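You operate a simulated robot arm through the tools that you are given. There is no shell and no other tool.

Carry out the task below with a simulated robot arm. There is one attempt and no reset: what you move stays moved.

Task
Put a spoonful of sugar and about 90 ml of milk in the ramekin.
Fine: then stand the ramekin on the black tray; green spoon and brown jug back in their places. Set down upright: brown jug.

It is judged by the outcome, as a careful person would: the job done as asked, and still so three seconds after it is handed in. It fails if anything else is knocked over, pushed out of place, dropped, spilled or broken.

Robot
A 7-joint arm with a two-finger parallel gripper, fixed in place. Base frame: the origin is on the floor under the middle of its stand, x ahead of it, y to its left, z up; the work surface is at about z = 0.88. Units: m, degrees, N and s.
It reaches about 1.479 m from its shoulder. Its first joint turns from -166.0 to 166.0 degrees. Payload 4.4 kg.
The TCP is the grasp point between the finger pads, 0.023 m short of the fingertips. In the tool frame z runs along the fingers and y along their closing line. The gripper opens to 0.094 m. The fingers are 0.038 m wide and 0.01 m thick; the gripper's body (0.054 by 0.096 m) begins 0.039 m behind the TCP.
Orientation is that of the tool frame in the base frame, as a unit quaternion [w, x, y, z]. With the fingers straight down and closing along the base's y, the tool's x points along the base's -x, its y along +y and its z along -z.

Tools
- The arm moves only by the tool nudge_tool. Its argument "motion" is a list that holds one entry, the list of rows, each a list of 7 numbers: the shift along the base's x, y, z in m, then the turn, a rotation vector about the base's x, y, z in degrees, then the opening in per cent of the stroke, from 0 (shut) to 100 (fully open). In form: [[[dx, dy, dz, rx, ry, rz, grip], ...]]. A call has 1 to 20 rows; each row shifts and turns the commanded pose from where the row before left it. Rows are played at 5 a second. More than 0.05 m and 8.6 degrees between two rows, or a gripper value outside its range, and nothing of the call is played. Where a pose cannot be reached the arm comes as near as it can. A force on the tool above 40 N (or 10 N above the force at the start of the call, whichever is more), or a blocked arm, ends the call early, and 0.2 s more pass. The fingers move at their own pace (about 0.072 m/s each) and stop on an object; they squeeze with about 36 N. The grip force told is the motor's: it shows also when the fingers shut on nothing. Time passes only in rows, and 0.2 s behind the last, so rows that do not move let the fingers close. It gives the time, the measured TCP pose, the force on the tool (base axes), the opening and the grip force at its end, in the units of the frame above (readings bear some noise), with the torque about the TCP (base axes, N m) and any sound that the robot's microphone picked up, and new pictures: "pictures" is both (left out), scene, wrist or none.
- Cameras (640 x 400 px; columns grow to the right, rows downward): "scene" is fixed at [0.22, 0.5001, 1.4714]; the picture's right is [-0.30, -0.95, 0.00], its down [-0.64, 0.20, -0.74] and it looks along [0.71, -0.22, -0.67] (base axes); focal length 310 px, centre (320, 200). "wrist" rides on the gripper at [0.086, 0.016, -0.075] in the tool frame; the picture's right is [-0.18, 0.98, 0.00], its down [-0.58, -0.11, -0.81] and it looks along [-0.79, -0.15, 0.59] (tool axes); focal length 243 px, centre (320, 200).
- point_at(camera, pixels): for up to 12 pixels [column, row] of the newest picture of that camera ("zoom" is the newest enlarged one), the place [x, y, z] in the base frame of the surface seen there, good to about 0.002 m. No time passes.
- enlarge(camera, box): a new picture of the part [left, top, right, bottom] of that camera's present view, enlarged. No time passes.
- close_job(): hands the job in; it is judged then, once.

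Leave the gripper open and the arm clear of the work at the hand-in unless told otherwise.

The tools are called after ">>>" by a JSON object that holds its "method" and its "body". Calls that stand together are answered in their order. nudge_tool: Moves the arm, as the interface text tells. Its arguments: {"type":"object","properties":{"motion":{"type":"array","items":{"type":"array","items":{"type":"array","items":{"type":"number"}}}},"pictures":{"type":"string","enum":["both","scene","wrist","none"]}},"required":["motion"]} The other tools are called the same way: point_at (camera, pixels) gives the place of the surface under pixels of a picture; enlarge (camera, box) takes an enlarged picture of a part of a camera's view; close_job () hands the job in.

At the start:

```text
time: 0.0
tool_pos: [0.593, 0.5685, 1.2434]
orientation: [0.0, 0.0, 1.0, 0.0]
ft_force: [0.3, -0.7, -0.3]
wrist_torque: [0.0, -0.01, 0.01]
finger_gap: 0.0941
grasp_force: 0.0
```

scene: 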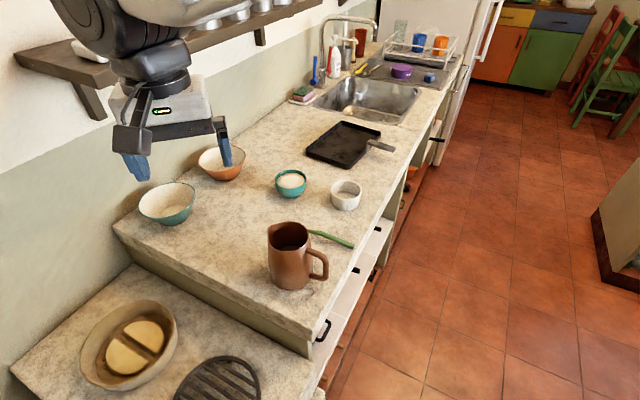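
wrist: 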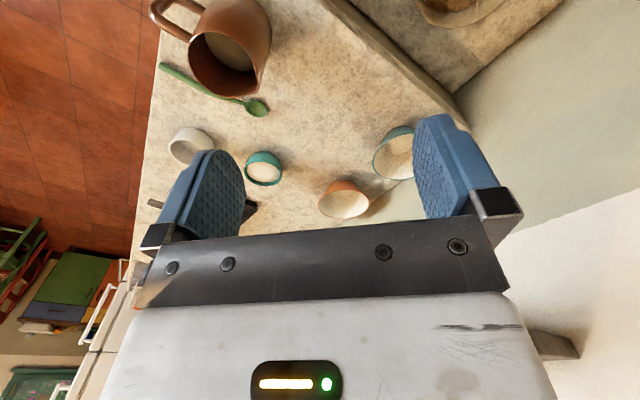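

I see the counter with a white ramekin (about 345,195), a teal bowl of what looks like sugar (290,184), a brown jug (290,255), a green spoon behind it (330,238), and a black tray (343,143). First I'll look closer at them.

>>> {"method": "enlarge", "body": {"camera": "scene", "box": [240, 150, 400, 300]}}

>>> {"method": "enlarge", "body": {"camera": "wrist", "box": [140, 0, 420, 230]}}

>>> {"method": "point_at", "body": {"camera": "scene", "pixels": [[345, 197], [345, 185], [291, 180], [290, 195], [288, 250], [320, 265], [330, 238], [350, 246], [343, 143], [380, 146], [167, 200], [220, 162]]}}

```text
2.67 times, centred on (320, 225) of scene
```

zoom: 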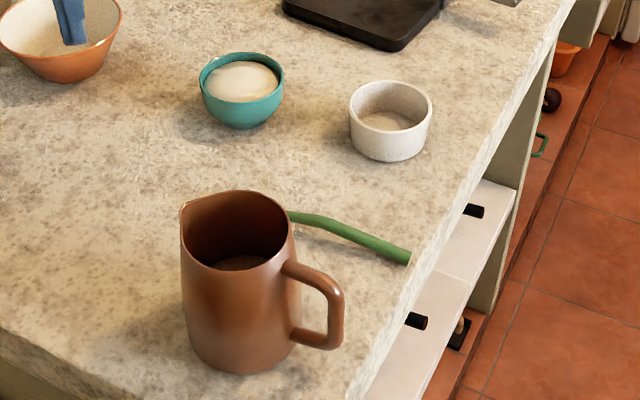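

```text
1.74 times, centred on (280, 115) of wrist
```

zoom: 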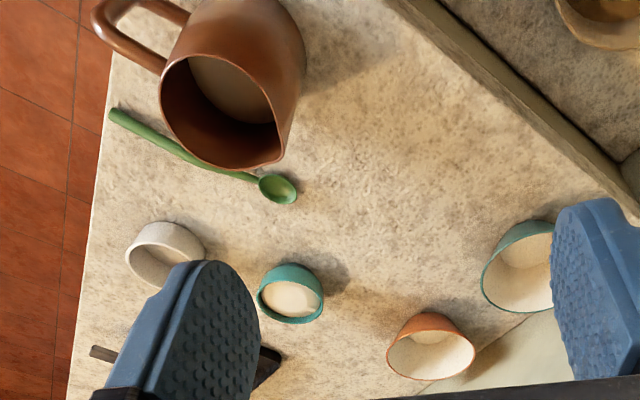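

```text
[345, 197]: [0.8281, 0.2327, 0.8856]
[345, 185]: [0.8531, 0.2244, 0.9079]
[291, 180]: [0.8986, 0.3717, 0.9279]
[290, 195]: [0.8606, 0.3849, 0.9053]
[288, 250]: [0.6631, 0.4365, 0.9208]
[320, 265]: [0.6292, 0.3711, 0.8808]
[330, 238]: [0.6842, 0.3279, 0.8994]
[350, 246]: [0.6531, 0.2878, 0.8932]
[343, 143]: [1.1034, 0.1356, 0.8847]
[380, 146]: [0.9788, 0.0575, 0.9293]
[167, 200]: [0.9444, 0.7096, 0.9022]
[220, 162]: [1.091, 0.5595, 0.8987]
```

I'll measure the jug rim, spout, handle and spoon from the wrist zoom picture, and the others too.

>>> {"method": "point_at", "body": {"camera": "zoom", "pixels": [[165, 80], [200, 57], [262, 90], [280, 158], [225, 166], [175, 135], [230, 90], [240, 140], [145, 50], [115, 30], [125, 8], [165, 15]]}}

>>> {"method": "point_at", "body": {"camera": "wrist", "pixels": [[162, 67], [185, 81], [210, 91], [235, 99], [246, 102], [256, 107], [267, 112], [190, 150], [173, 140], [205, 140], [264, 172], [262, 155]]}}

```text
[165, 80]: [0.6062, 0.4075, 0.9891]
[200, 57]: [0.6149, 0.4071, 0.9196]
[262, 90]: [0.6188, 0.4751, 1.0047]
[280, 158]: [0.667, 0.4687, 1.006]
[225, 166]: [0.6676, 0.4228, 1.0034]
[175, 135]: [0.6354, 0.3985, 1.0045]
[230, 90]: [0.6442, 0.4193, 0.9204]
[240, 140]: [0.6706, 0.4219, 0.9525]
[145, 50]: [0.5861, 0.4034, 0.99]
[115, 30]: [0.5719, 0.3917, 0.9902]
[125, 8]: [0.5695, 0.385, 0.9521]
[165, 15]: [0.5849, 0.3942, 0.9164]
```

```text
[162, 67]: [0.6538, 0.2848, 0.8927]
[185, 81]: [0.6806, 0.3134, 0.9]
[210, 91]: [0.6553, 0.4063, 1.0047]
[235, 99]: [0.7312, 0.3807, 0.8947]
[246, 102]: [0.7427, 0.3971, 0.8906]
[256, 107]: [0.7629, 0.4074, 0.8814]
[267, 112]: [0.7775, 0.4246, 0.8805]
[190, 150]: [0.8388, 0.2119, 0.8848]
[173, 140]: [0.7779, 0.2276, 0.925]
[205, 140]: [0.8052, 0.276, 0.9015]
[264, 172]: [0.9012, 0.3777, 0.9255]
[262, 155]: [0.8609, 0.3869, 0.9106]
```

Readings so far: counter z≈0.88, jug rim z≈1.005 with its handle toward the robot's right, spoon lying from about (0.655, 0.285) to its bowl at (0.775, 0.42). Next I move high above the spoon handle and turn the gripper about 51° so that it closes across the handle, and look from there.

>>> {"method": "nudge_tool", "body": {"motion": [[[0.01, -0.043, -0.01, 0, 0, 8.5, 100], [0.01, -0.043, -0.01, 0, 0, 8.5, 100], [0.01, -0.043, -0.01, 0, 0, 8.5, 100], [0.01, -0.043, -0.01, 0, 0, 8.5, 100], [0.01, -0.043, -0.01, 0, 0, 8.5, 100], [0.01, -0.043, -0.01, 0, 0, 8.5, 100], [0, 0, 0, 0, 0, 0, 100]]], "pictures": "both"}}

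```text
time: 1.6
tool_pos: [0.655, 0.31, 1.1826]
orientation: [0.0, -0.431, 0.902, 0.0]
ft_force: [-0.9, 0.1, -0.2]
wrist_torque: [0.0, 0.0, 0.01]
finger_gap: 0.094
grasp_force: 0.0
```

scene: 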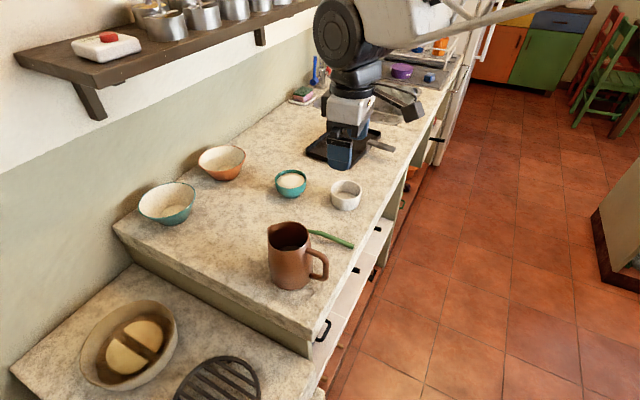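
wrist: 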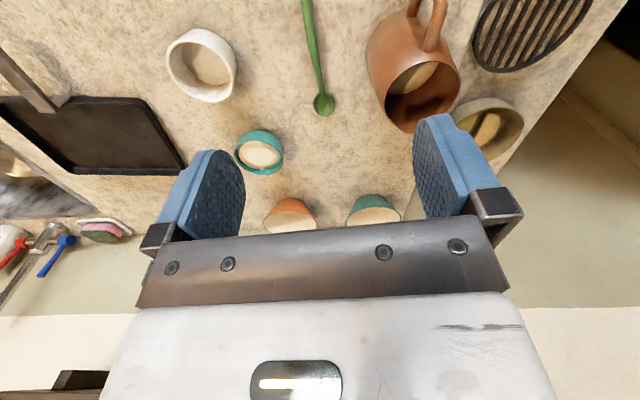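

I now see the spoon at the top centre of the wrist picture (305,0 to 325,105), jug at (410,70), ramekin at (200,65). I'll enlarge these parts to measure.

>>> {"method": "enlarge", "body": {"camera": "wrist", "box": [280, 0, 480, 140]}}

>>> {"method": "enlarge", "body": {"camera": "wrist", "box": [150, 10, 300, 190]}}

```text
2.86 times, centred on (380, 70) of wrist
```

zoom: 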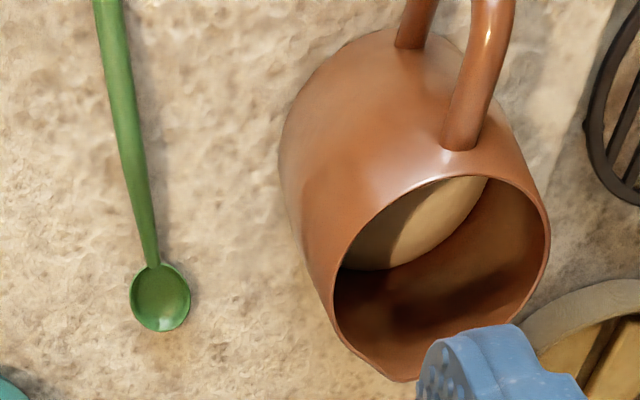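

```text
2.22 times, centred on (225, 100) of wrist
```

zoom: 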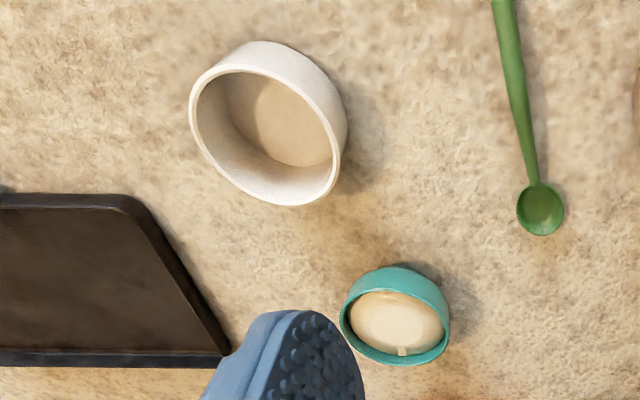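

Now measuring ramekin rim, sugar bowl rim, sugar surface and spoon in this zoom.

>>> {"method": "point_at", "body": {"camera": "zoom", "pixels": [[194, 95], [336, 165], [245, 74], [290, 200], [210, 150], [325, 115], [280, 120], [345, 310], [446, 325], [378, 358], [405, 296], [395, 320]]}}

>>> {"method": "point_at", "body": {"camera": "zoom", "pixels": [[505, 20], [515, 70], [522, 120], [532, 175], [540, 205], [540, 228], [520, 205], [561, 207], [538, 184], [90, 260], [180, 260], [120, 210]]}}

```text
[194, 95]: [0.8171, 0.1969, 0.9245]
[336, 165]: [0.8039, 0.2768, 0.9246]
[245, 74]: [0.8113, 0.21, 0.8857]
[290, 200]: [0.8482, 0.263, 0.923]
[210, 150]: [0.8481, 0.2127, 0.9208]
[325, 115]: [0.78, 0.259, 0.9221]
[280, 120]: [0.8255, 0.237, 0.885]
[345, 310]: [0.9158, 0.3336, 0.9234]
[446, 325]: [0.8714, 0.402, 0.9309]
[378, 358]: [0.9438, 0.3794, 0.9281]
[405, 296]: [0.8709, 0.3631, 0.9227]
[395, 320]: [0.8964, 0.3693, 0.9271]
```

```text
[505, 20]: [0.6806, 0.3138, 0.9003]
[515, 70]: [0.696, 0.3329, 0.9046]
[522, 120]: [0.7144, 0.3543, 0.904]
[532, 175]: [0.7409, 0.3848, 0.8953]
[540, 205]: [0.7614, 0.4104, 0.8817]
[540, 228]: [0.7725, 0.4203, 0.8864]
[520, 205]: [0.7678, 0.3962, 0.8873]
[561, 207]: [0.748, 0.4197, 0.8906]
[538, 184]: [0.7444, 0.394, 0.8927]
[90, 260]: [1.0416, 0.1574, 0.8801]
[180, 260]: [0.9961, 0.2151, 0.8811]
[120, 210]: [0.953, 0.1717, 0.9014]
```

The ramekin is centred near (0.815, 0.237) with rim z≈0.925; sugar bowl near (0.902, 0.373); spoon handle direction is about 49.5°. Now the jug in detail.

>>> {"method": "enlarge", "body": {"camera": "wrist", "box": [340, 0, 500, 140]}}

>>> {"method": "enlarge", "body": {"camera": "scene", "box": [250, 205, 370, 300]}}

```text
2.86 times, centred on (420, 70) of wrist
```

zoom: 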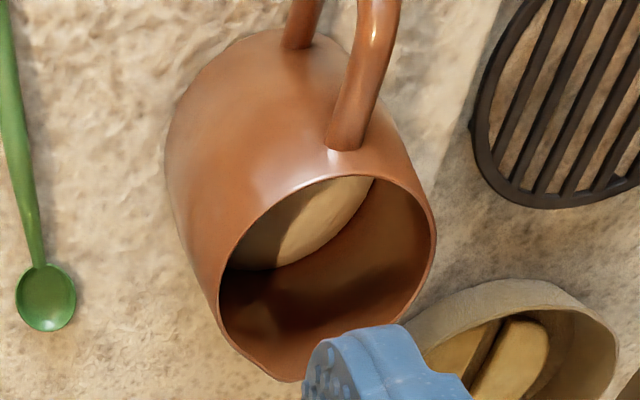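

```text
4.21 times, centred on (310, 252) of scene
```

zoom: 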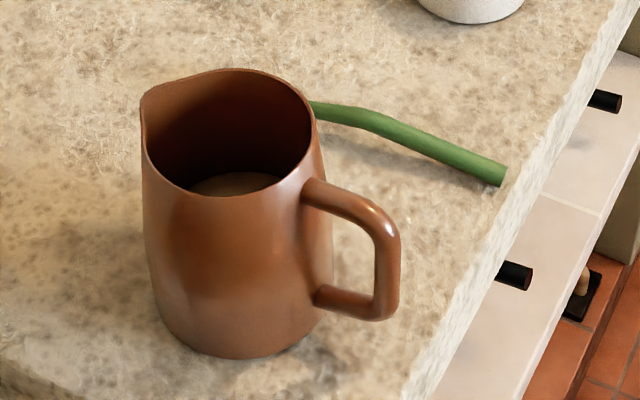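

Measuring the jug rim, spout, handle and base in this scene zoom.

>>> {"method": "point_at", "body": {"camera": "zoom", "pixels": [[145, 97], [146, 125], [180, 188], [240, 193], [290, 172], [308, 120], [270, 80], [210, 74], [235, 185], [165, 310], [240, 352], [315, 325]]}}

>>> {"method": "point_at", "body": {"camera": "zoom", "pixels": [[315, 192], [335, 203], [355, 212], [375, 224], [385, 250], [384, 280], [375, 305], [350, 304], [325, 297], [395, 300], [160, 230], [300, 250]]}}

```text
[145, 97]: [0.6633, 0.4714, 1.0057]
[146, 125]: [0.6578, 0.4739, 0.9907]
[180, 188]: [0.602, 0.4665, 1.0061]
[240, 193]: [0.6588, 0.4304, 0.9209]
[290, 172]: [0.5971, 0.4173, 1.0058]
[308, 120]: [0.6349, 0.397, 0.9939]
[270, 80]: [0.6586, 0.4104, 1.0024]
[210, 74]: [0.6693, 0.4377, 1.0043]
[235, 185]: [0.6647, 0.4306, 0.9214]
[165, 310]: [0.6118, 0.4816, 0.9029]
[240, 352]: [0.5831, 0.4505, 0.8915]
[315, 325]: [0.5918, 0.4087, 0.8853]
```

```text
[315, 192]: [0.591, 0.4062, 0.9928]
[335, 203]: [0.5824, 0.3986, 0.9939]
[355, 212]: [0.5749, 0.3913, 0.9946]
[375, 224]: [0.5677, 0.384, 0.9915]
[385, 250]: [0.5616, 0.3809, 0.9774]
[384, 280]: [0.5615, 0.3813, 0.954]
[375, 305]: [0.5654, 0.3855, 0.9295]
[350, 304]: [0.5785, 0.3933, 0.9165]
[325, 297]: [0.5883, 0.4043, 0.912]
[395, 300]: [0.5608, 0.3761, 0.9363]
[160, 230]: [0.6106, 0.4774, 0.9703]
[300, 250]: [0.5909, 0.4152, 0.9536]
```

The jug centre is near (0.630, 0.438), spout pointing about 43°, handle opposite, with milk surface at z≈0.921. Now I go down over the spoon handle at about (0.692, 0.327), half open, stopping at z≈0.98 to check.

>>> {"method": "nudge_tool", "body": {"motion": [[[0.0074, 0.0034, -0.04, 0, 0, -1.5, 50], [0.0074, 0.0034, -0.04, 0, 0, 0, 50], [0.0074, 0.0034, -0.04, 0, 0, 0, 50], [0.0074, 0.0034, -0.04, 0, 0, 0, 50], [0.0074, 0.0034, -0.04, 0, 0, 0, 50], [0, 0, 0, 0, 0, 0, 50]]], "pictures": "both"}}

```text
time: 3.0
tool_pos: [0.6906, 0.3284, 0.9835]
orientation: [0.0, -0.418, 0.908, 0.0]
ft_force: [0.3, 0.1, 0.3]
wrist_torque: [0.04, -0.01, 0.01]
finger_gap: 0.0467
grasp_force: 0.1
```

scene: 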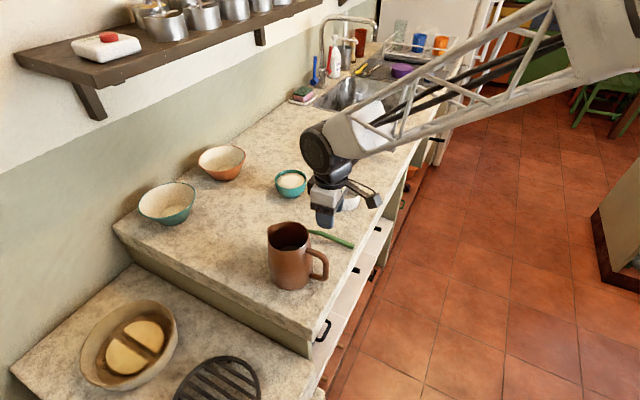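
wrist: 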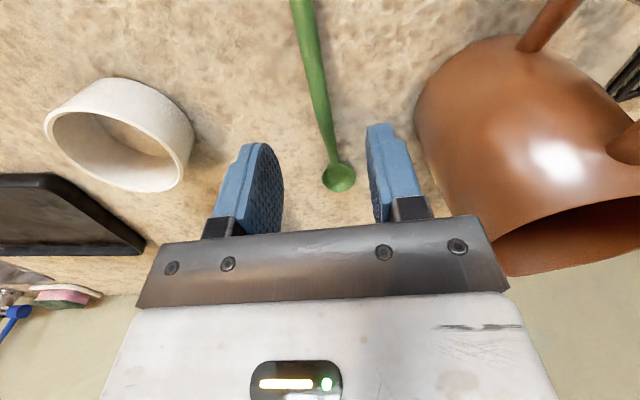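

The fingers straddle the spoon handle line and the gripper clears the jug. I lower to z≈0.906.

>>> {"method": "nudge_tool", "body": {"motion": [[[0.0014, -0.0012, -0.03, 0, 0, 0, 50], [0, 0, -0.03, 0, 0, 0, 50], [0, 0, -0.0165, 0, 0, 0, 50], [0, 0, 0, 0, 0, 0, 50]]], "pictures": "both"}}

```text
time: 4.0
tool_pos: [0.6922, 0.3264, 0.9064]
orientation: [0.001, -0.419, 0.908, 0.0]
ft_force: [0.3, -0.7, -0.9]
wrist_torque: [-0.03, -0.06, -0.05]
finger_gap: 0.0469
grasp_force: 0.1
```

scene: 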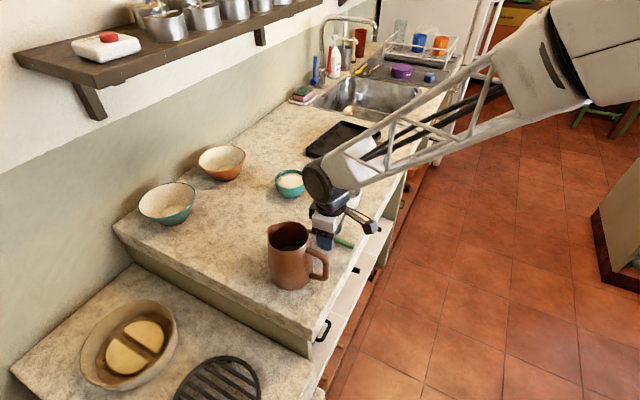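
wrist: 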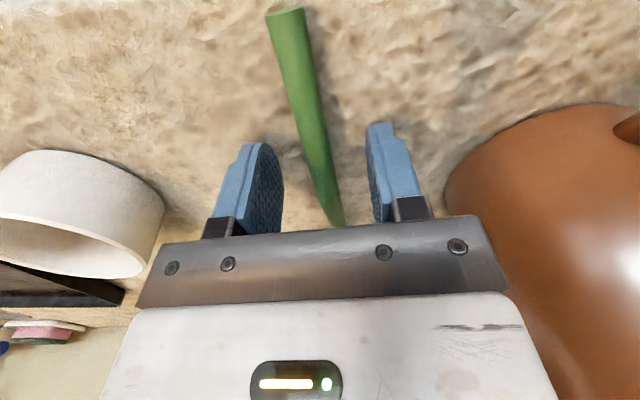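

The green handle lies between the finger pads (wrist picture about 315,150). I close the gripper on it.

>>> {"method": "nudge_tool", "body": {"motion": [[[0, 0, 0, 0, 0, 0, 30], [0, 0, 0, 0, 0, 0, 15], [0, 0, 0, 0, 0, 0, 5], [0, 0, 0, 0, 0, 0, 5], [0, 0, 0, 0, 0, 0, 0], [0, 0, 0, 0, 0, 0, 0]]], "pictures": "both"}}

```text
time: 5.4
tool_pos: [0.6925, 0.3272, 0.9062]
orientation: [0.0, -0.418, 0.908, 0.001]
ft_force: [0.9, 0.8, 0.0]
wrist_torque: [0.02, -0.04, 0.07]
finger_gap: 0.0116
grasp_force: 36.3
```

scene: 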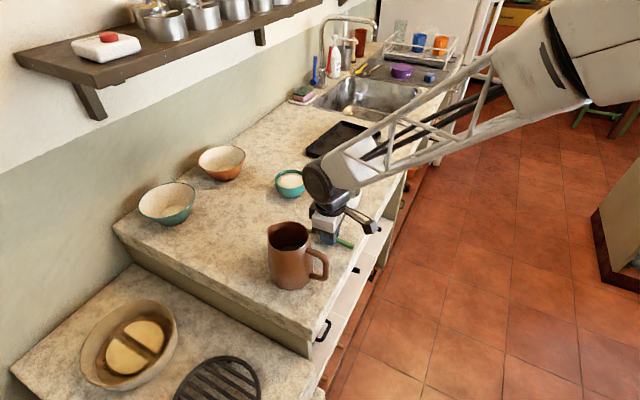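
wrist: 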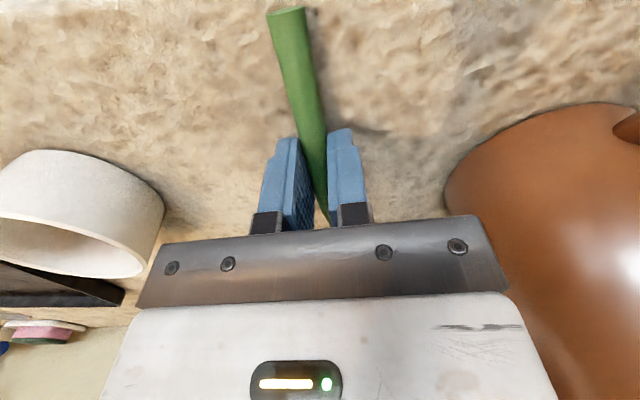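

The handle is held (gap 0.0116 m, 36 N) and did not shift. I lift it straight up.

>>> {"method": "nudge_tool", "body": {"motion": [[[0, 0, 0.02, 0, 0, 0, 0], [0, 0, 0.04, 0, 0, 0, 0], [0, 0, 0.04, 0, 0, 0, 0], [0, 0, 0.04, 0, 0, 0, 0], [0, 0, 0.02, 0, 0, 0, 0], [0, 0, 0, 0, 0, 0, 0]]], "pictures": "both"}}

```text
time: 6.8
tool_pos: [0.6914, 0.3278, 1.067]
orientation: [0.0, -0.419, 0.908, 0.001]
ft_force: [-0.6, 0.6, 0.3]
wrist_torque: [-0.04, 0.0, 0.03]
finger_gap: 0.0116
grasp_force: 35.7
```

scene: 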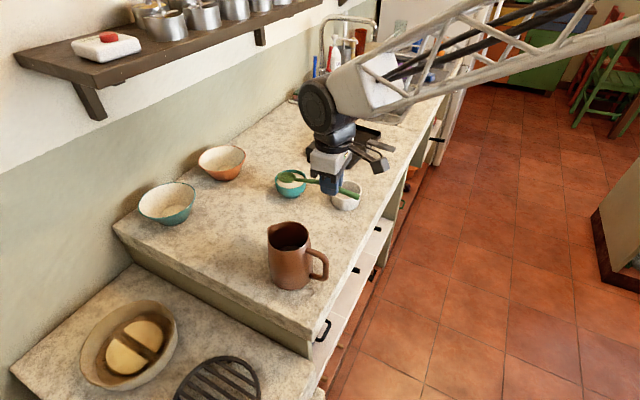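
wrist: 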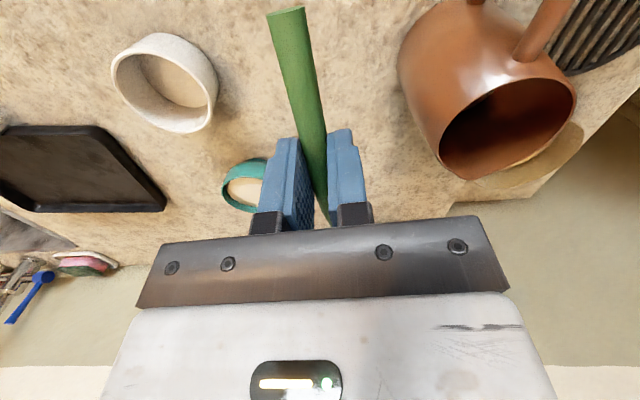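

The spoon is lifted; its bowl shows at scene (288,177). I'll zoom in to check its attitude.

>>> {"method": "enlarge", "body": {"camera": "scene", "box": [260, 140, 380, 220]}}

>>> {"method": "point_at", "body": {"camera": "scene", "pixels": [[287, 177], [283, 176], [292, 178], [300, 181], [310, 183], [348, 191], [354, 194]]}}

```text
5.00 times, centred on (320, 180) of scene
```

zoom: 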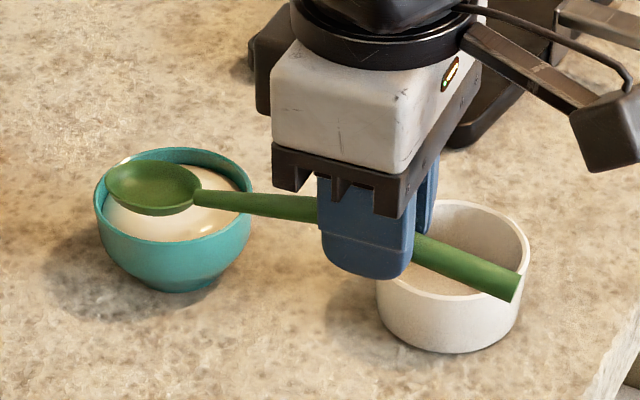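

```text
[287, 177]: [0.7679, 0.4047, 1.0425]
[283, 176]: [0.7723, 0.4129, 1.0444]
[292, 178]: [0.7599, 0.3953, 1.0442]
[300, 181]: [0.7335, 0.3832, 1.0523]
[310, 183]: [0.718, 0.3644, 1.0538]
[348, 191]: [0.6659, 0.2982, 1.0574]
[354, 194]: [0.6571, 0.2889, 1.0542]
```

The spoon is level and has not slipped (bowl 0.108 m ahead of the grip). Next I swing it to point about 10° left of straight ahead, placing its bowl above the sugar bowl at (0.902, 0.373), still high.

>>> {"method": "nudge_tool", "body": {"motion": [[[0.0207, 0.0052, 0, 0, 0, -7.9, 0], [0.0207, 0.0052, 0, 0, 0, -7.9, 0], [0.0207, 0.0052, 0, 0, 0, -7.9, 0], [0.0207, 0.0052, 0, 0, 0, -7.9, 0], [0.0207, 0.0052, 0, 0, 0, -7.9, 0], [0, 0, 0, 0, 0, 0, 0]]], "pictures": "both"}}

```text
time: 8.2
tool_pos: [0.7952, 0.352, 1.068]
orientation: [0.0, -0.086, 0.996, 0.0]
ft_force: [0.7, 0.3, -0.9]
wrist_torque: [0.02, 0.0, 0.01]
finger_gap: 0.0114
grasp_force: 35.9
```

scene: 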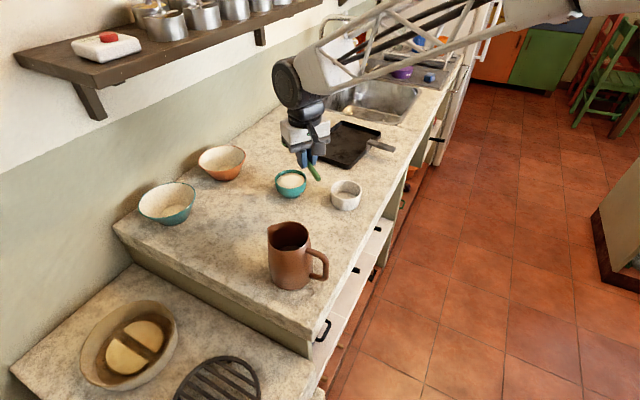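
wrist: 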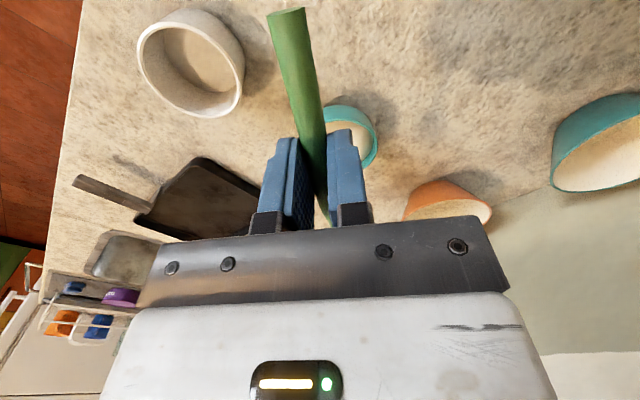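

The sugar bowl is visible in the scene at (291,183); I zoom in to confirm its rim and the sugar surface.

>>> {"method": "enlarge", "body": {"camera": "scene", "box": [265, 150, 345, 205]}}

```text
7.27 times, centred on (305, 178) of scene
```

zoom: 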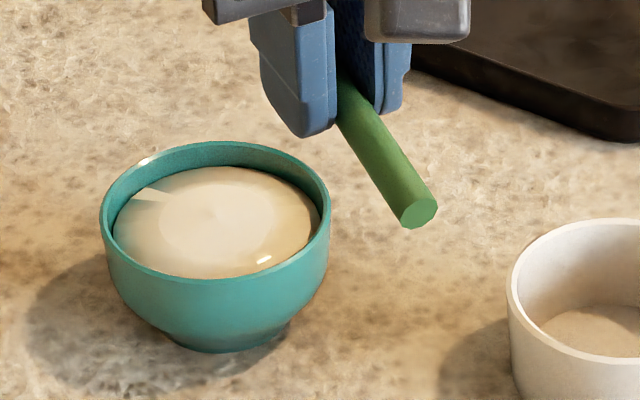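

>>> {"method": "point_at", "body": {"camera": "zoom", "pixels": [[103, 215], [325, 200], [215, 146], [160, 266], [285, 264], [300, 165], [130, 165], [225, 205], [225, 260], [150, 225], [300, 200], [225, 172]]}}

```text
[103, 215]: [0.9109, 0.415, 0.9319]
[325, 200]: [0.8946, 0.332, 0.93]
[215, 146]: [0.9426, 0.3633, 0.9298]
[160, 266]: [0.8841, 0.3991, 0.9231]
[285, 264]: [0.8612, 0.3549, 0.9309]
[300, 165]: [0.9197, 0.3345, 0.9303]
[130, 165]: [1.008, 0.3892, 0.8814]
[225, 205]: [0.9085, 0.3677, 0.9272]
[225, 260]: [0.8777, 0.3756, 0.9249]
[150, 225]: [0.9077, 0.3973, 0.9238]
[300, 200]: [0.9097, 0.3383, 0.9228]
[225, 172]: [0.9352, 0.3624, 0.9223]
```

The sugar is a shallow dome (z 0.923–0.927) within the rim (z 0.931), centred (0.902, 0.3725). I tip the spoon 35° nose-down just above it.

>>> {"method": "nudge_tool", "body": {"motion": [[[0.0019, 0.0007, -0.0062, -1.215, 6.894, 0, 0], [0.0019, 0.0007, -0.0062, -1.215, 6.894, 0, 0], [0.0019, 0.0007, -0.0062, -1.215, 6.894, 0, 0], [0.0019, 0.0007, -0.0062, -1.215, 6.894, 0, 0], [0.0019, 0.0007, -0.0062, -1.215, 6.894, 0, 0], [0, 0, 0, 0, 0, 0, 0]]], "pictures": "both"}}

```text
time: 9.6
tool_pos: [0.8042, 0.3546, 1.0375]
orientation: [-0.3, -0.084, 0.95, -0.026]
ft_force: [0.0, 0.3, -0.7]
wrist_torque: [-0.03, 0.0, 0.02]
finger_gap: 0.0117
grasp_force: 35.9
```

scene: 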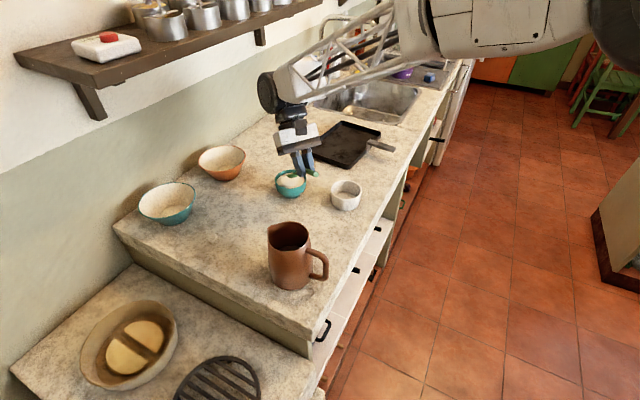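
wrist: 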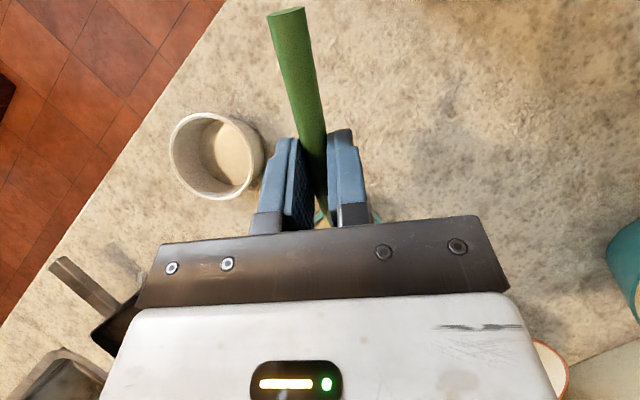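

>>> {"method": "enlarge", "body": {"camera": "scene", "box": [265, 150, 345, 205]}}

```text
7.27 times, centred on (305, 178) of scene
```

zoom: 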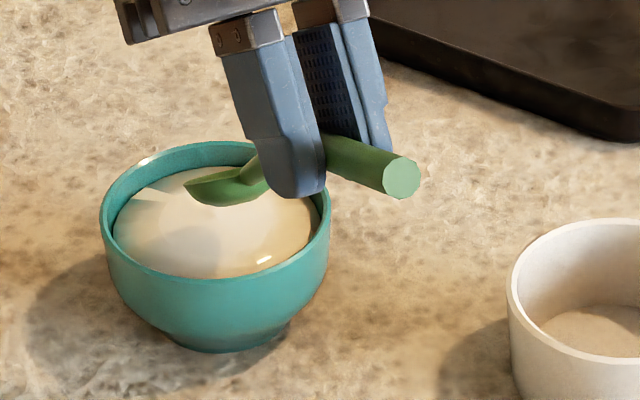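

>>> {"method": "point_at", "body": {"camera": "zoom", "pixels": [[190, 186], [205, 195], [240, 192], [258, 165], [215, 178]]}}

```text
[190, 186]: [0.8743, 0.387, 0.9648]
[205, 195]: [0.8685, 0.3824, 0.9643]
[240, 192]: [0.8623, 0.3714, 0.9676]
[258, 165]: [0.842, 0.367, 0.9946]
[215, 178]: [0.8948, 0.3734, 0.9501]
```

The tip measures (0.895, 0.373, 0.950) as planned. I push it into the sugar and check the force.

>>> {"method": "nudge_tool", "body": {"motion": [[[0.0015, 0.0003, -0.01, 0, 0, 0, 0], [0.0015, 0.0003, -0.01, 0, 0, 0, 0], [0, 0, -0.01, 0, 0, 0, 0], [0, 0, -0.01, 0, 0, 0, 0]]], "pictures": "scene"}}

>>> {"method": "enlarge", "body": {"camera": "scene", "box": [265, 150, 345, 205]}}

```text
time: 10.6
tool_pos: [0.807, 0.3561, 0.9959]
orientation: [-0.299, -0.083, 0.95, -0.025]
ft_force: [0.3, 0.1, 1.8]
wrist_torque: [0.01, -0.17, 0.0]
finger_gap: 0.0118
grasp_force: 36.0
```

scene: 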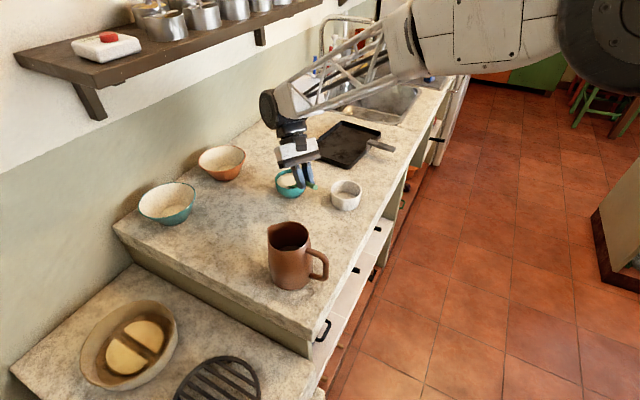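

```text
7.27 times, centred on (305, 178) of scene
```

zoom: 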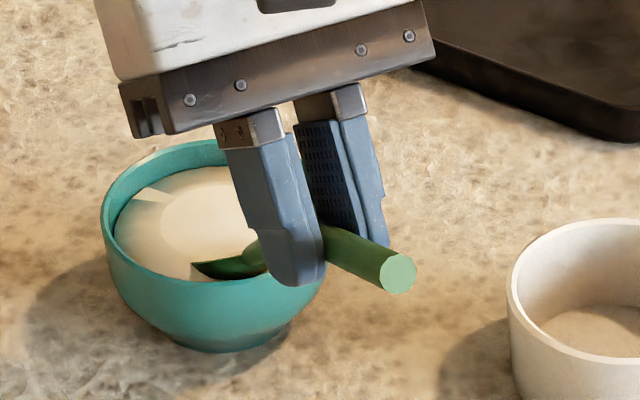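

The tip is in the sugar with only about 2 N of push. I carry on: sweep forward, level the spoon, and lift out.

>>> {"method": "nudge_tool", "body": {"motion": [[[0.0012, 0.0002, -0.00635, 0.608, -3.447, 0, 0], [0.0012, 0.0002, -0.00635, 0.608, -3.447, 0, 0], [0.0009, 0.00016, -0.00485, 0.608, -3.447, 0, 0], [0.0009, 0.00016, -0.00485, 0.608, -3.447, 0, 0], [-0.0004, -7e-05, -0.00335, 0.608, -3.447, 0, 0], [-0.0004, -7e-05, -0.00335, 0.608, -3.447, 0, 0], [-0.0017, -0.0003, -0.0022, 0.608, -3.447, 0, 0], [-0.0017, -0.0003, -0.0022, 0.608, -3.447, 0, 0], [-0.0029, -0.0005, -0.0005, 0.608, -3.447, 0, 0], [-0.0029, -0.0005, -0.0005, 0.608, -3.447, 0, 0], [0, 0, 0.005, 0.26, -1.477, 0, 0], [0, 0, 0.007, 0.26, -1.477, 0, 0], [0, 0, 0.01, 0, 0, 0, 0], [0, 0, 0.015, 0, 0, 0, 0], [0, 0, 0.015, 0, 0, 0, 0], [0, 0, 0.015, 0, 0, 0, 0], [0, 0, 0, 0, 0, 0, 0]]], "pictures": "both"}}

>>> {"method": "enlarge", "body": {"camera": "scene", "box": [265, 140, 345, 205]}}

```text
time: 14.2
tool_pos: [0.8019, 0.3541, 1.03]
orientation: [0.026, -0.087, 0.996, 0.002]
ft_force: [0.2, -0.7, -0.8]
wrist_torque: [-0.01, 0.02, -0.01]
finger_gap: 0.0115
grasp_force: 36.4
```

scene: 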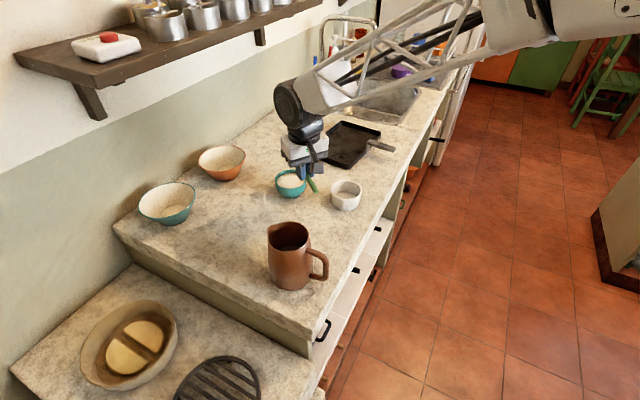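
wrist: 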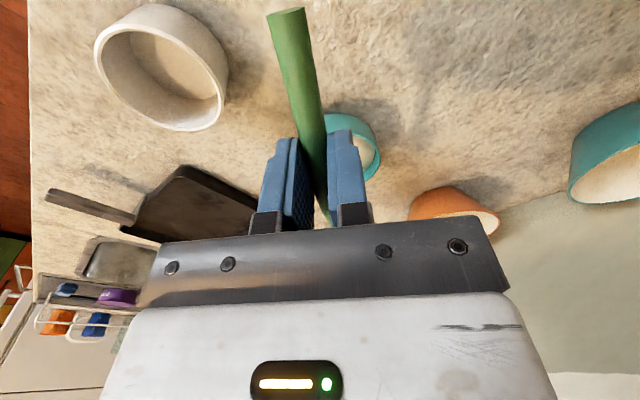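

```text
6.15 times, centred on (305, 172) of scene
```

zoom: 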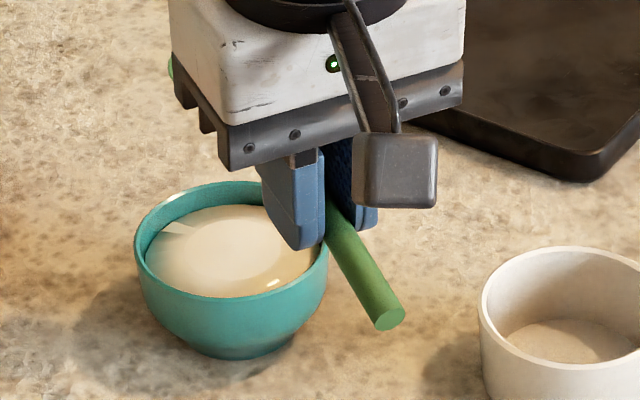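

The spoon bowl is hidden behind the fingers from here. I carry it slowly, level, toward a spot over the ramekin, turning it to 40° so that I can see what it holds.

>>> {"method": "nudge_tool", "body": {"motion": [[[-0.003, -0.008, 0.005, 0, 0, 1, 0], [-0.006, -0.016, 0, 0, 0, 3, 0], [-0.007, -0.0186, 0, 0, 0, 3, 0], [-0.007, -0.0186, 0, 0, 0, 3, 0], [-0.007, -0.0186, 0, 0, 0, 3, 0], [-0.007, -0.0186, 0, 0, 0, 3, 0], [-0.007, -0.0186, 0, 0, 0, 3, 0], [-0.007, -0.0186, 0, 0, 0, 3, 0], [-0.007, -0.0186, 0, 0, 0, 3, 0], [-0.007, -0.0186, 0, 0, 0, 3, 0], [-0.004, -0.01, 0, 0, 0, 2, 0], [-0.001, -0.003, 0, 0, 0, 0, 0], [0, 0, 0, 0, 0, 0, 0]]], "pictures": "both"}}

>>> {"method": "enlarge", "body": {"camera": "scene", "box": [290, 140, 400, 215]}}

```text
time: 17.0
tool_pos: [0.7311, 0.1686, 1.0339]
orientation: [0.025, -0.342, 0.939, 0.009]
ft_force: [-0.1, 0.6, -0.2]
wrist_torque: [0.03, 0.02, 0.0]
finger_gap: 0.0116
grasp_force: 36.0
```

scene: 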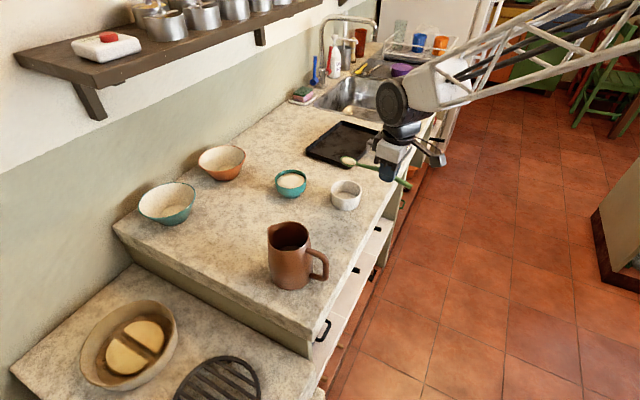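
wrist: 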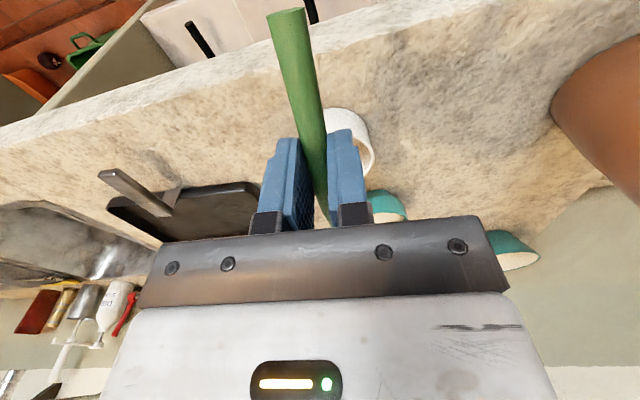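

```text
5.33 times, centred on (345, 178) of scene
```

zoom: 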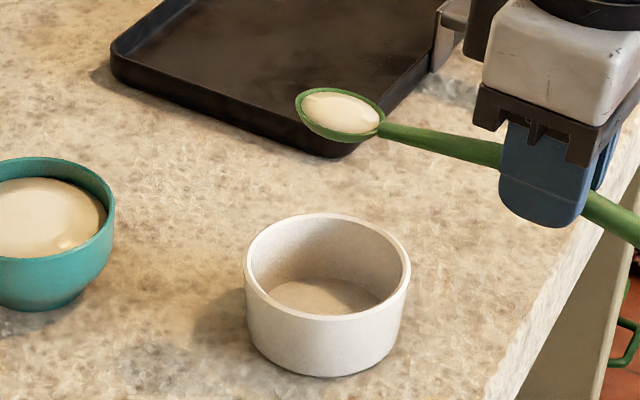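

The spoon holds a neat spoonful of sugar (zoom 340,110), none on the counter. I measure the spoon bowl and the ramekin rim before lowering.

>>> {"method": "point_at", "body": {"camera": "zoom", "pixels": [[340, 112], [299, 100], [378, 120], [330, 92], [350, 135], [249, 262], [408, 265], [325, 217], [300, 312], [370, 225], [325, 295], [560, 330]]}}

```text
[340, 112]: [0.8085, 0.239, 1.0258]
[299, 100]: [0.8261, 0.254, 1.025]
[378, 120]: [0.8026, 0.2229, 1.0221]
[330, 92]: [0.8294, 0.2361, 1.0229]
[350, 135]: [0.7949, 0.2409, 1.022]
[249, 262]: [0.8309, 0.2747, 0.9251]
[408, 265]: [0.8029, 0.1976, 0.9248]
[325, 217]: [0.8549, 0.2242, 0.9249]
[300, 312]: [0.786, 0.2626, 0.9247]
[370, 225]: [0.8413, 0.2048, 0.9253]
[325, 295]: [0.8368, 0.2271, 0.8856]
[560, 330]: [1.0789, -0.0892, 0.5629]
```

Ramekin centre reads (0.817, 0.236) and the spoon bowl (0.813, 0.238), right above it. I lower the spoon to about 3 cm over the rim and start rolling it to the right about its own handle.

>>> {"method": "nudge_tool", "body": {"motion": [[[0.0005, -0.0005, -0.015, 0, 0, 0, 0], [0.0005, -0.0005, -0.015, 0, 0, 0, 0], [0.001, -0.0005, -0.015, 0, 0, 0, 0], [0.001, -0.0005, -0.004, 0, 0, 0, 0], [0, 0, 0, 3.06, 2.57, 0, 0], [0, 0, 0, 4.6, 3.86, 0, 0], [0, 0, 0, 4.6, 3.86, 0, 0], [0, 0, 0, 4.6, 3.86, 0, 0], [0, 0, 0, 4.6, 3.86, 0, 0], [0, 0, 0, 0, 0, 0, 0]]], "pictures": "both"}}

>>> {"method": "enlarge", "body": {"camera": "scene", "box": [290, 140, 400, 215]}}

```text
time: 19.2
tool_pos: [0.736, 0.1684, 0.9846]
orientation: [-0.059, -0.325, 0.914, 0.237]
ft_force: [-0.5, 0.6, -0.4]
wrist_torque: [0.0, 0.01, 0.01]
finger_gap: 0.0115
grasp_force: 36.3
```

scene: 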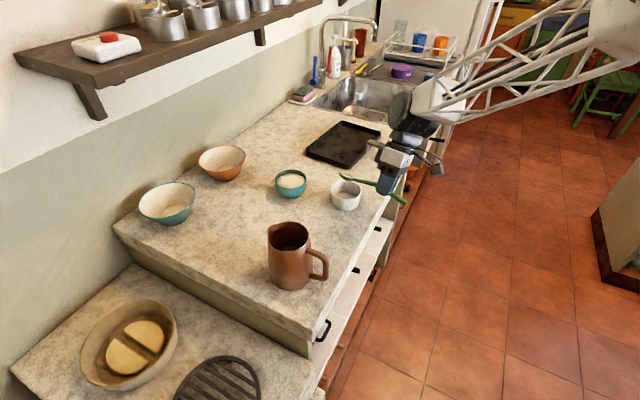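
wrist: 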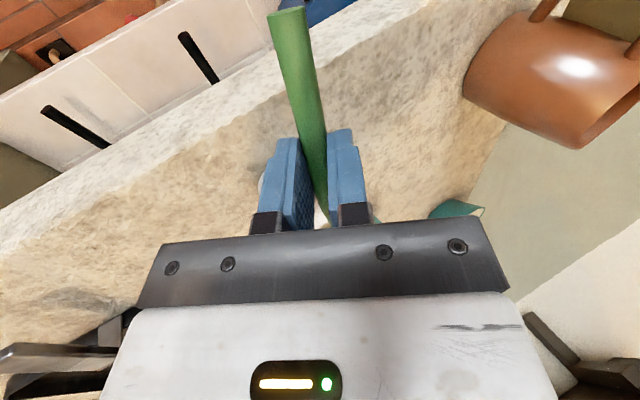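

```text
5.33 times, centred on (345, 178) of scene
```

zoom: 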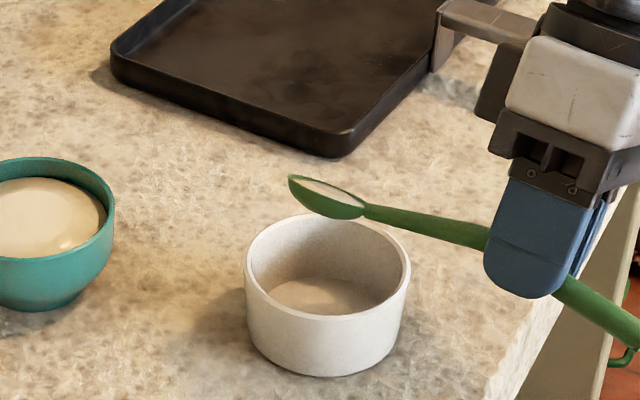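

Rolled about 28°, sugar still in place over the ramekin. I keep rolling, shifting slightly to the right so that the pouring edge stays over the middle.

>>> {"method": "nudge_tool", "body": {"motion": [[[0.001, -0.0011, -0.001, 4.6, 3.86, 0, 0], [0.001, -0.0011, -0.001, 4.6, 3.86, 0, 0], [0.001, -0.0011, -0.001, 4.6, 3.86, 0, 0], [0.001, -0.0011, -0.001, 4.6, 3.86, 0, 0], [0.001, -0.0011, -0.001, 4.6, 3.86, 0, 0], [0.001, -0.0011, -0.001, 4.6, 3.86, 0, 0], [0.001, -0.0011, -0.001, 4.6, 3.86, 0, 0], [0, 0, 0, 0, 0, 0, 0]]], "pictures": "both"}}

>>> {"method": "enlarge", "body": {"camera": "scene", "box": [290, 140, 400, 215]}}

```text
time: 21.0
tool_pos: [0.743, 0.1593, 0.9775]
orientation: [-0.175, -0.266, 0.774, 0.547]
ft_force: [0.6, -0.6, -0.1]
wrist_torque: [0.01, 0.02, 0.04]
finger_gap: 0.0112
grasp_force: 35.6
```

scene: 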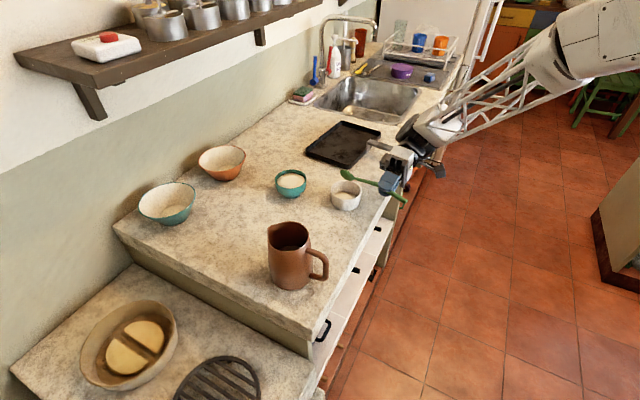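
wrist: 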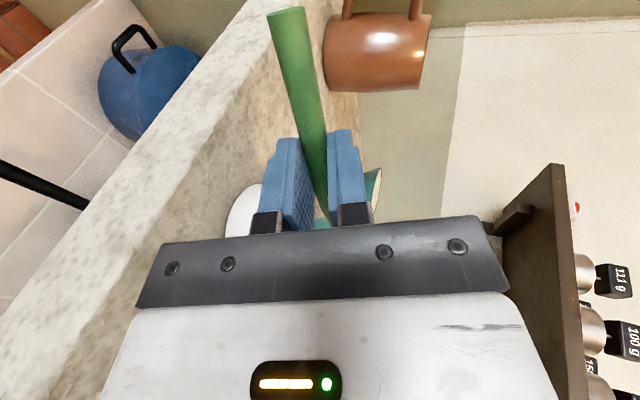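

```text
5.33 times, centred on (345, 178) of scene
```

zoom: 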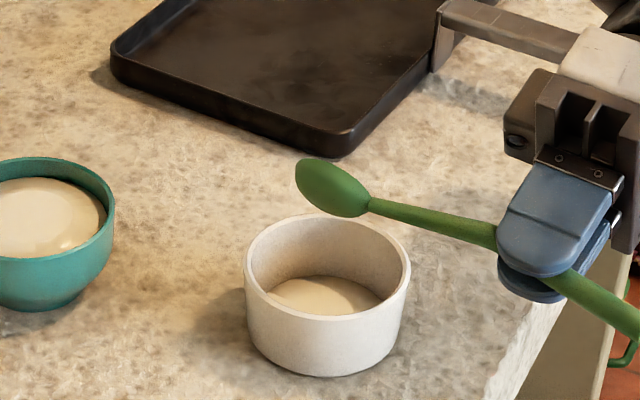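

The spoon is rolled about 70° and the ramekin floor looks raised already. I check the ramekin content height, and the tray handle's nearness to the gripper.

>>> {"method": "point_at", "body": {"camera": "zoom", "pixels": [[325, 295], [300, 295], [350, 300], [325, 282], [335, 190], [450, 15], [500, 20], [560, 40], [525, 80], [600, 60]]}}

>>> {"method": "enlarge", "body": {"camera": "scene", "box": [340, 100, 470, 215]}}

```text
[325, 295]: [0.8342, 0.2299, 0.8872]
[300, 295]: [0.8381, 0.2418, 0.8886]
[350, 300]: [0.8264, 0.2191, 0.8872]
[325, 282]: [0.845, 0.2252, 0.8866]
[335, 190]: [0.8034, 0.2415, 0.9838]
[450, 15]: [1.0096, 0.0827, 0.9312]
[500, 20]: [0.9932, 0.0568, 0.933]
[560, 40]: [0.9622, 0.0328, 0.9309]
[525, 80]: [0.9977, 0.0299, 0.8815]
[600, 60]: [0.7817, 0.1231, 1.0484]
```

```text
3.48 times, centred on (405, 158) of scene
```

zoom: 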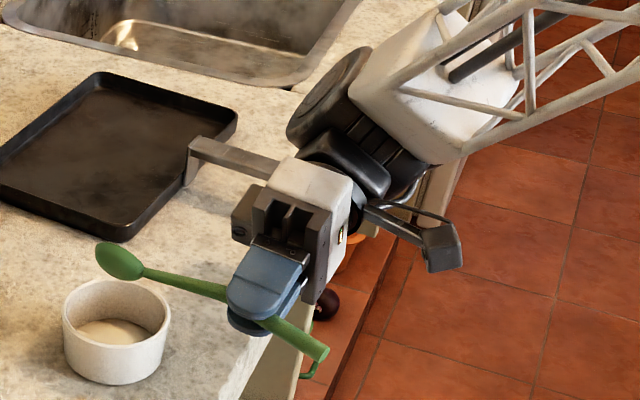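

The ramekin now shows sugar at z≈0.887–0.889 (floor was 0.8856), so most has fallen. The tray's handle end is close to the wrist, so before rolling further I swing the hand away (yaw 40° → 10°), keeping the spoon bowl over the ramekin.

>>> {"method": "nudge_tool", "body": {"motion": [[[-0.0107, 0.0097, 0.002, 0, 0, -7.5, 0], [-0.0093, 0.0111, 0.002, 0, 0, -7.5, 0], [-0.0078, 0.012, 0.002, 0, 0, -7.5, 0], [-0.0062, 0.013, 0.002, 0, 0, -7.5, 0], [0.0003, -0.0015, 0, 7.386, 1.302, 0, 0], [0.0003, -0.0015, 0, 7.386, 1.302, 0, 0], [0.0003, -0.0015, 0, 7.386, 1.302, 0, 0], [0.0003, -0.0015, 0, 7.386, 1.302, 0, 0], [0, 0, 0, 0, 0, 0, 0]]], "pictures": "both"}}

>>> {"method": "enlarge", "body": {"camera": "scene", "box": [290, 140, 400, 215]}}

```text
time: 23.0
tool_pos: [0.7104, 0.2001, 0.9859]
orientation: [-0.051, -0.036, 0.641, 0.765]
ft_force: [0.5, 1.1, 0.0]
wrist_torque: [-0.03, 0.01, -0.01]
finger_gap: 0.0118
grasp_force: 35.9
```

scene: 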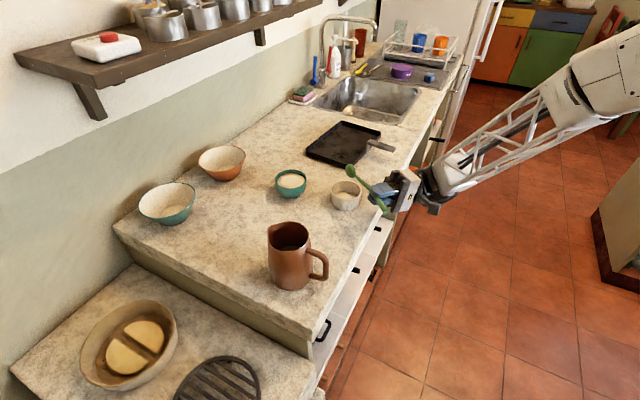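
wrist: 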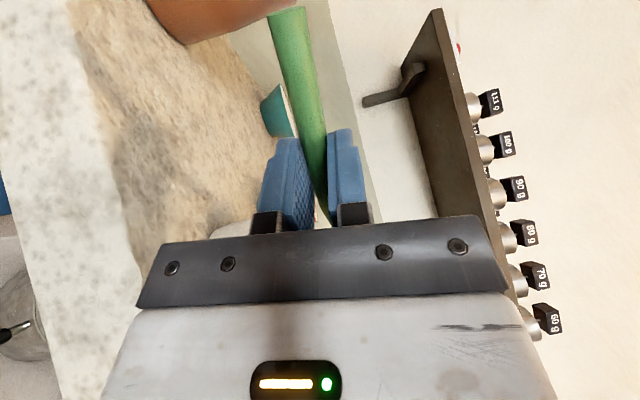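

```text
5.33 times, centred on (345, 178) of scene
```

zoom: 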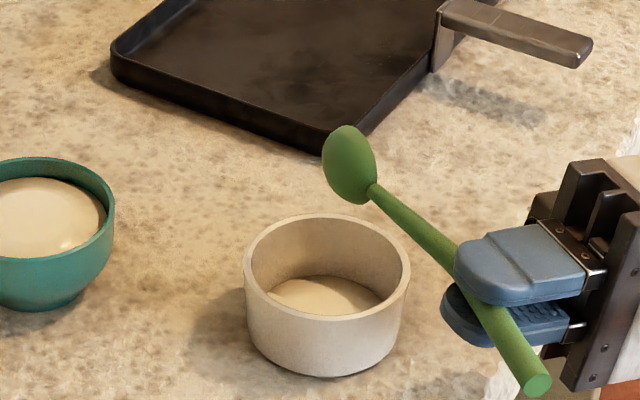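

The spoon is rolled about 100° and sits over the ramekin. I give it a small shake to let any last grains go, and then look.

>>> {"method": "nudge_tool", "body": {"motion": [[[0, 0, 0.006, 0, 0, 0, 0], [0, 0, -0.006, 0, 0, 0, 0], [0, 0, 0.006, 0, 0, 0, 0], [0, 0, -0.006, 0, 0, 0, 0], [0, 0, 0, 0, 0, 0, 0], [0, 0, 0, 0, 0, 0, 0]]], "pictures": "scene"}}

>>> {"method": "enlarge", "body": {"camera": "scene", "box": [310, 150, 380, 215]}}

```text
time: 24.4
tool_pos: [0.7088, 0.1998, 0.986]
orientation: [-0.049, -0.037, 0.641, 0.765]
ft_force: [-0.2, 0.5, 0.9]
wrist_torque: [-0.01, 0.01, 0.0]
finger_gap: 0.0114
grasp_force: 36.3
```

scene: 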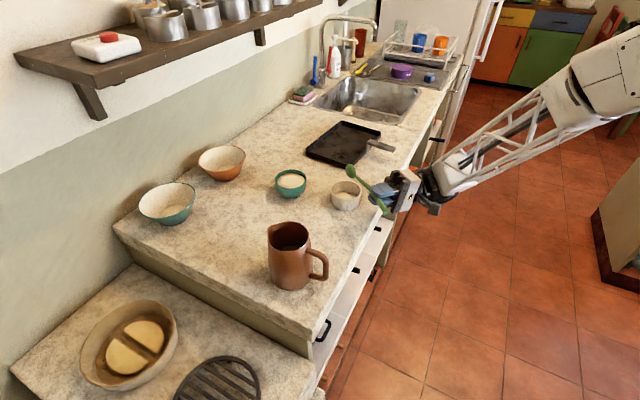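

```text
6.15 times, centred on (345, 182) of scene
```

zoom: 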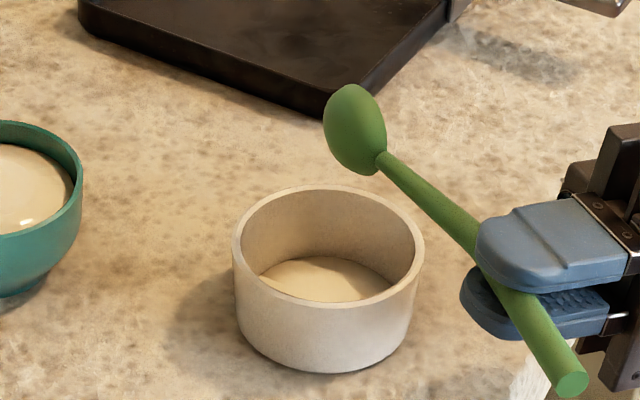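

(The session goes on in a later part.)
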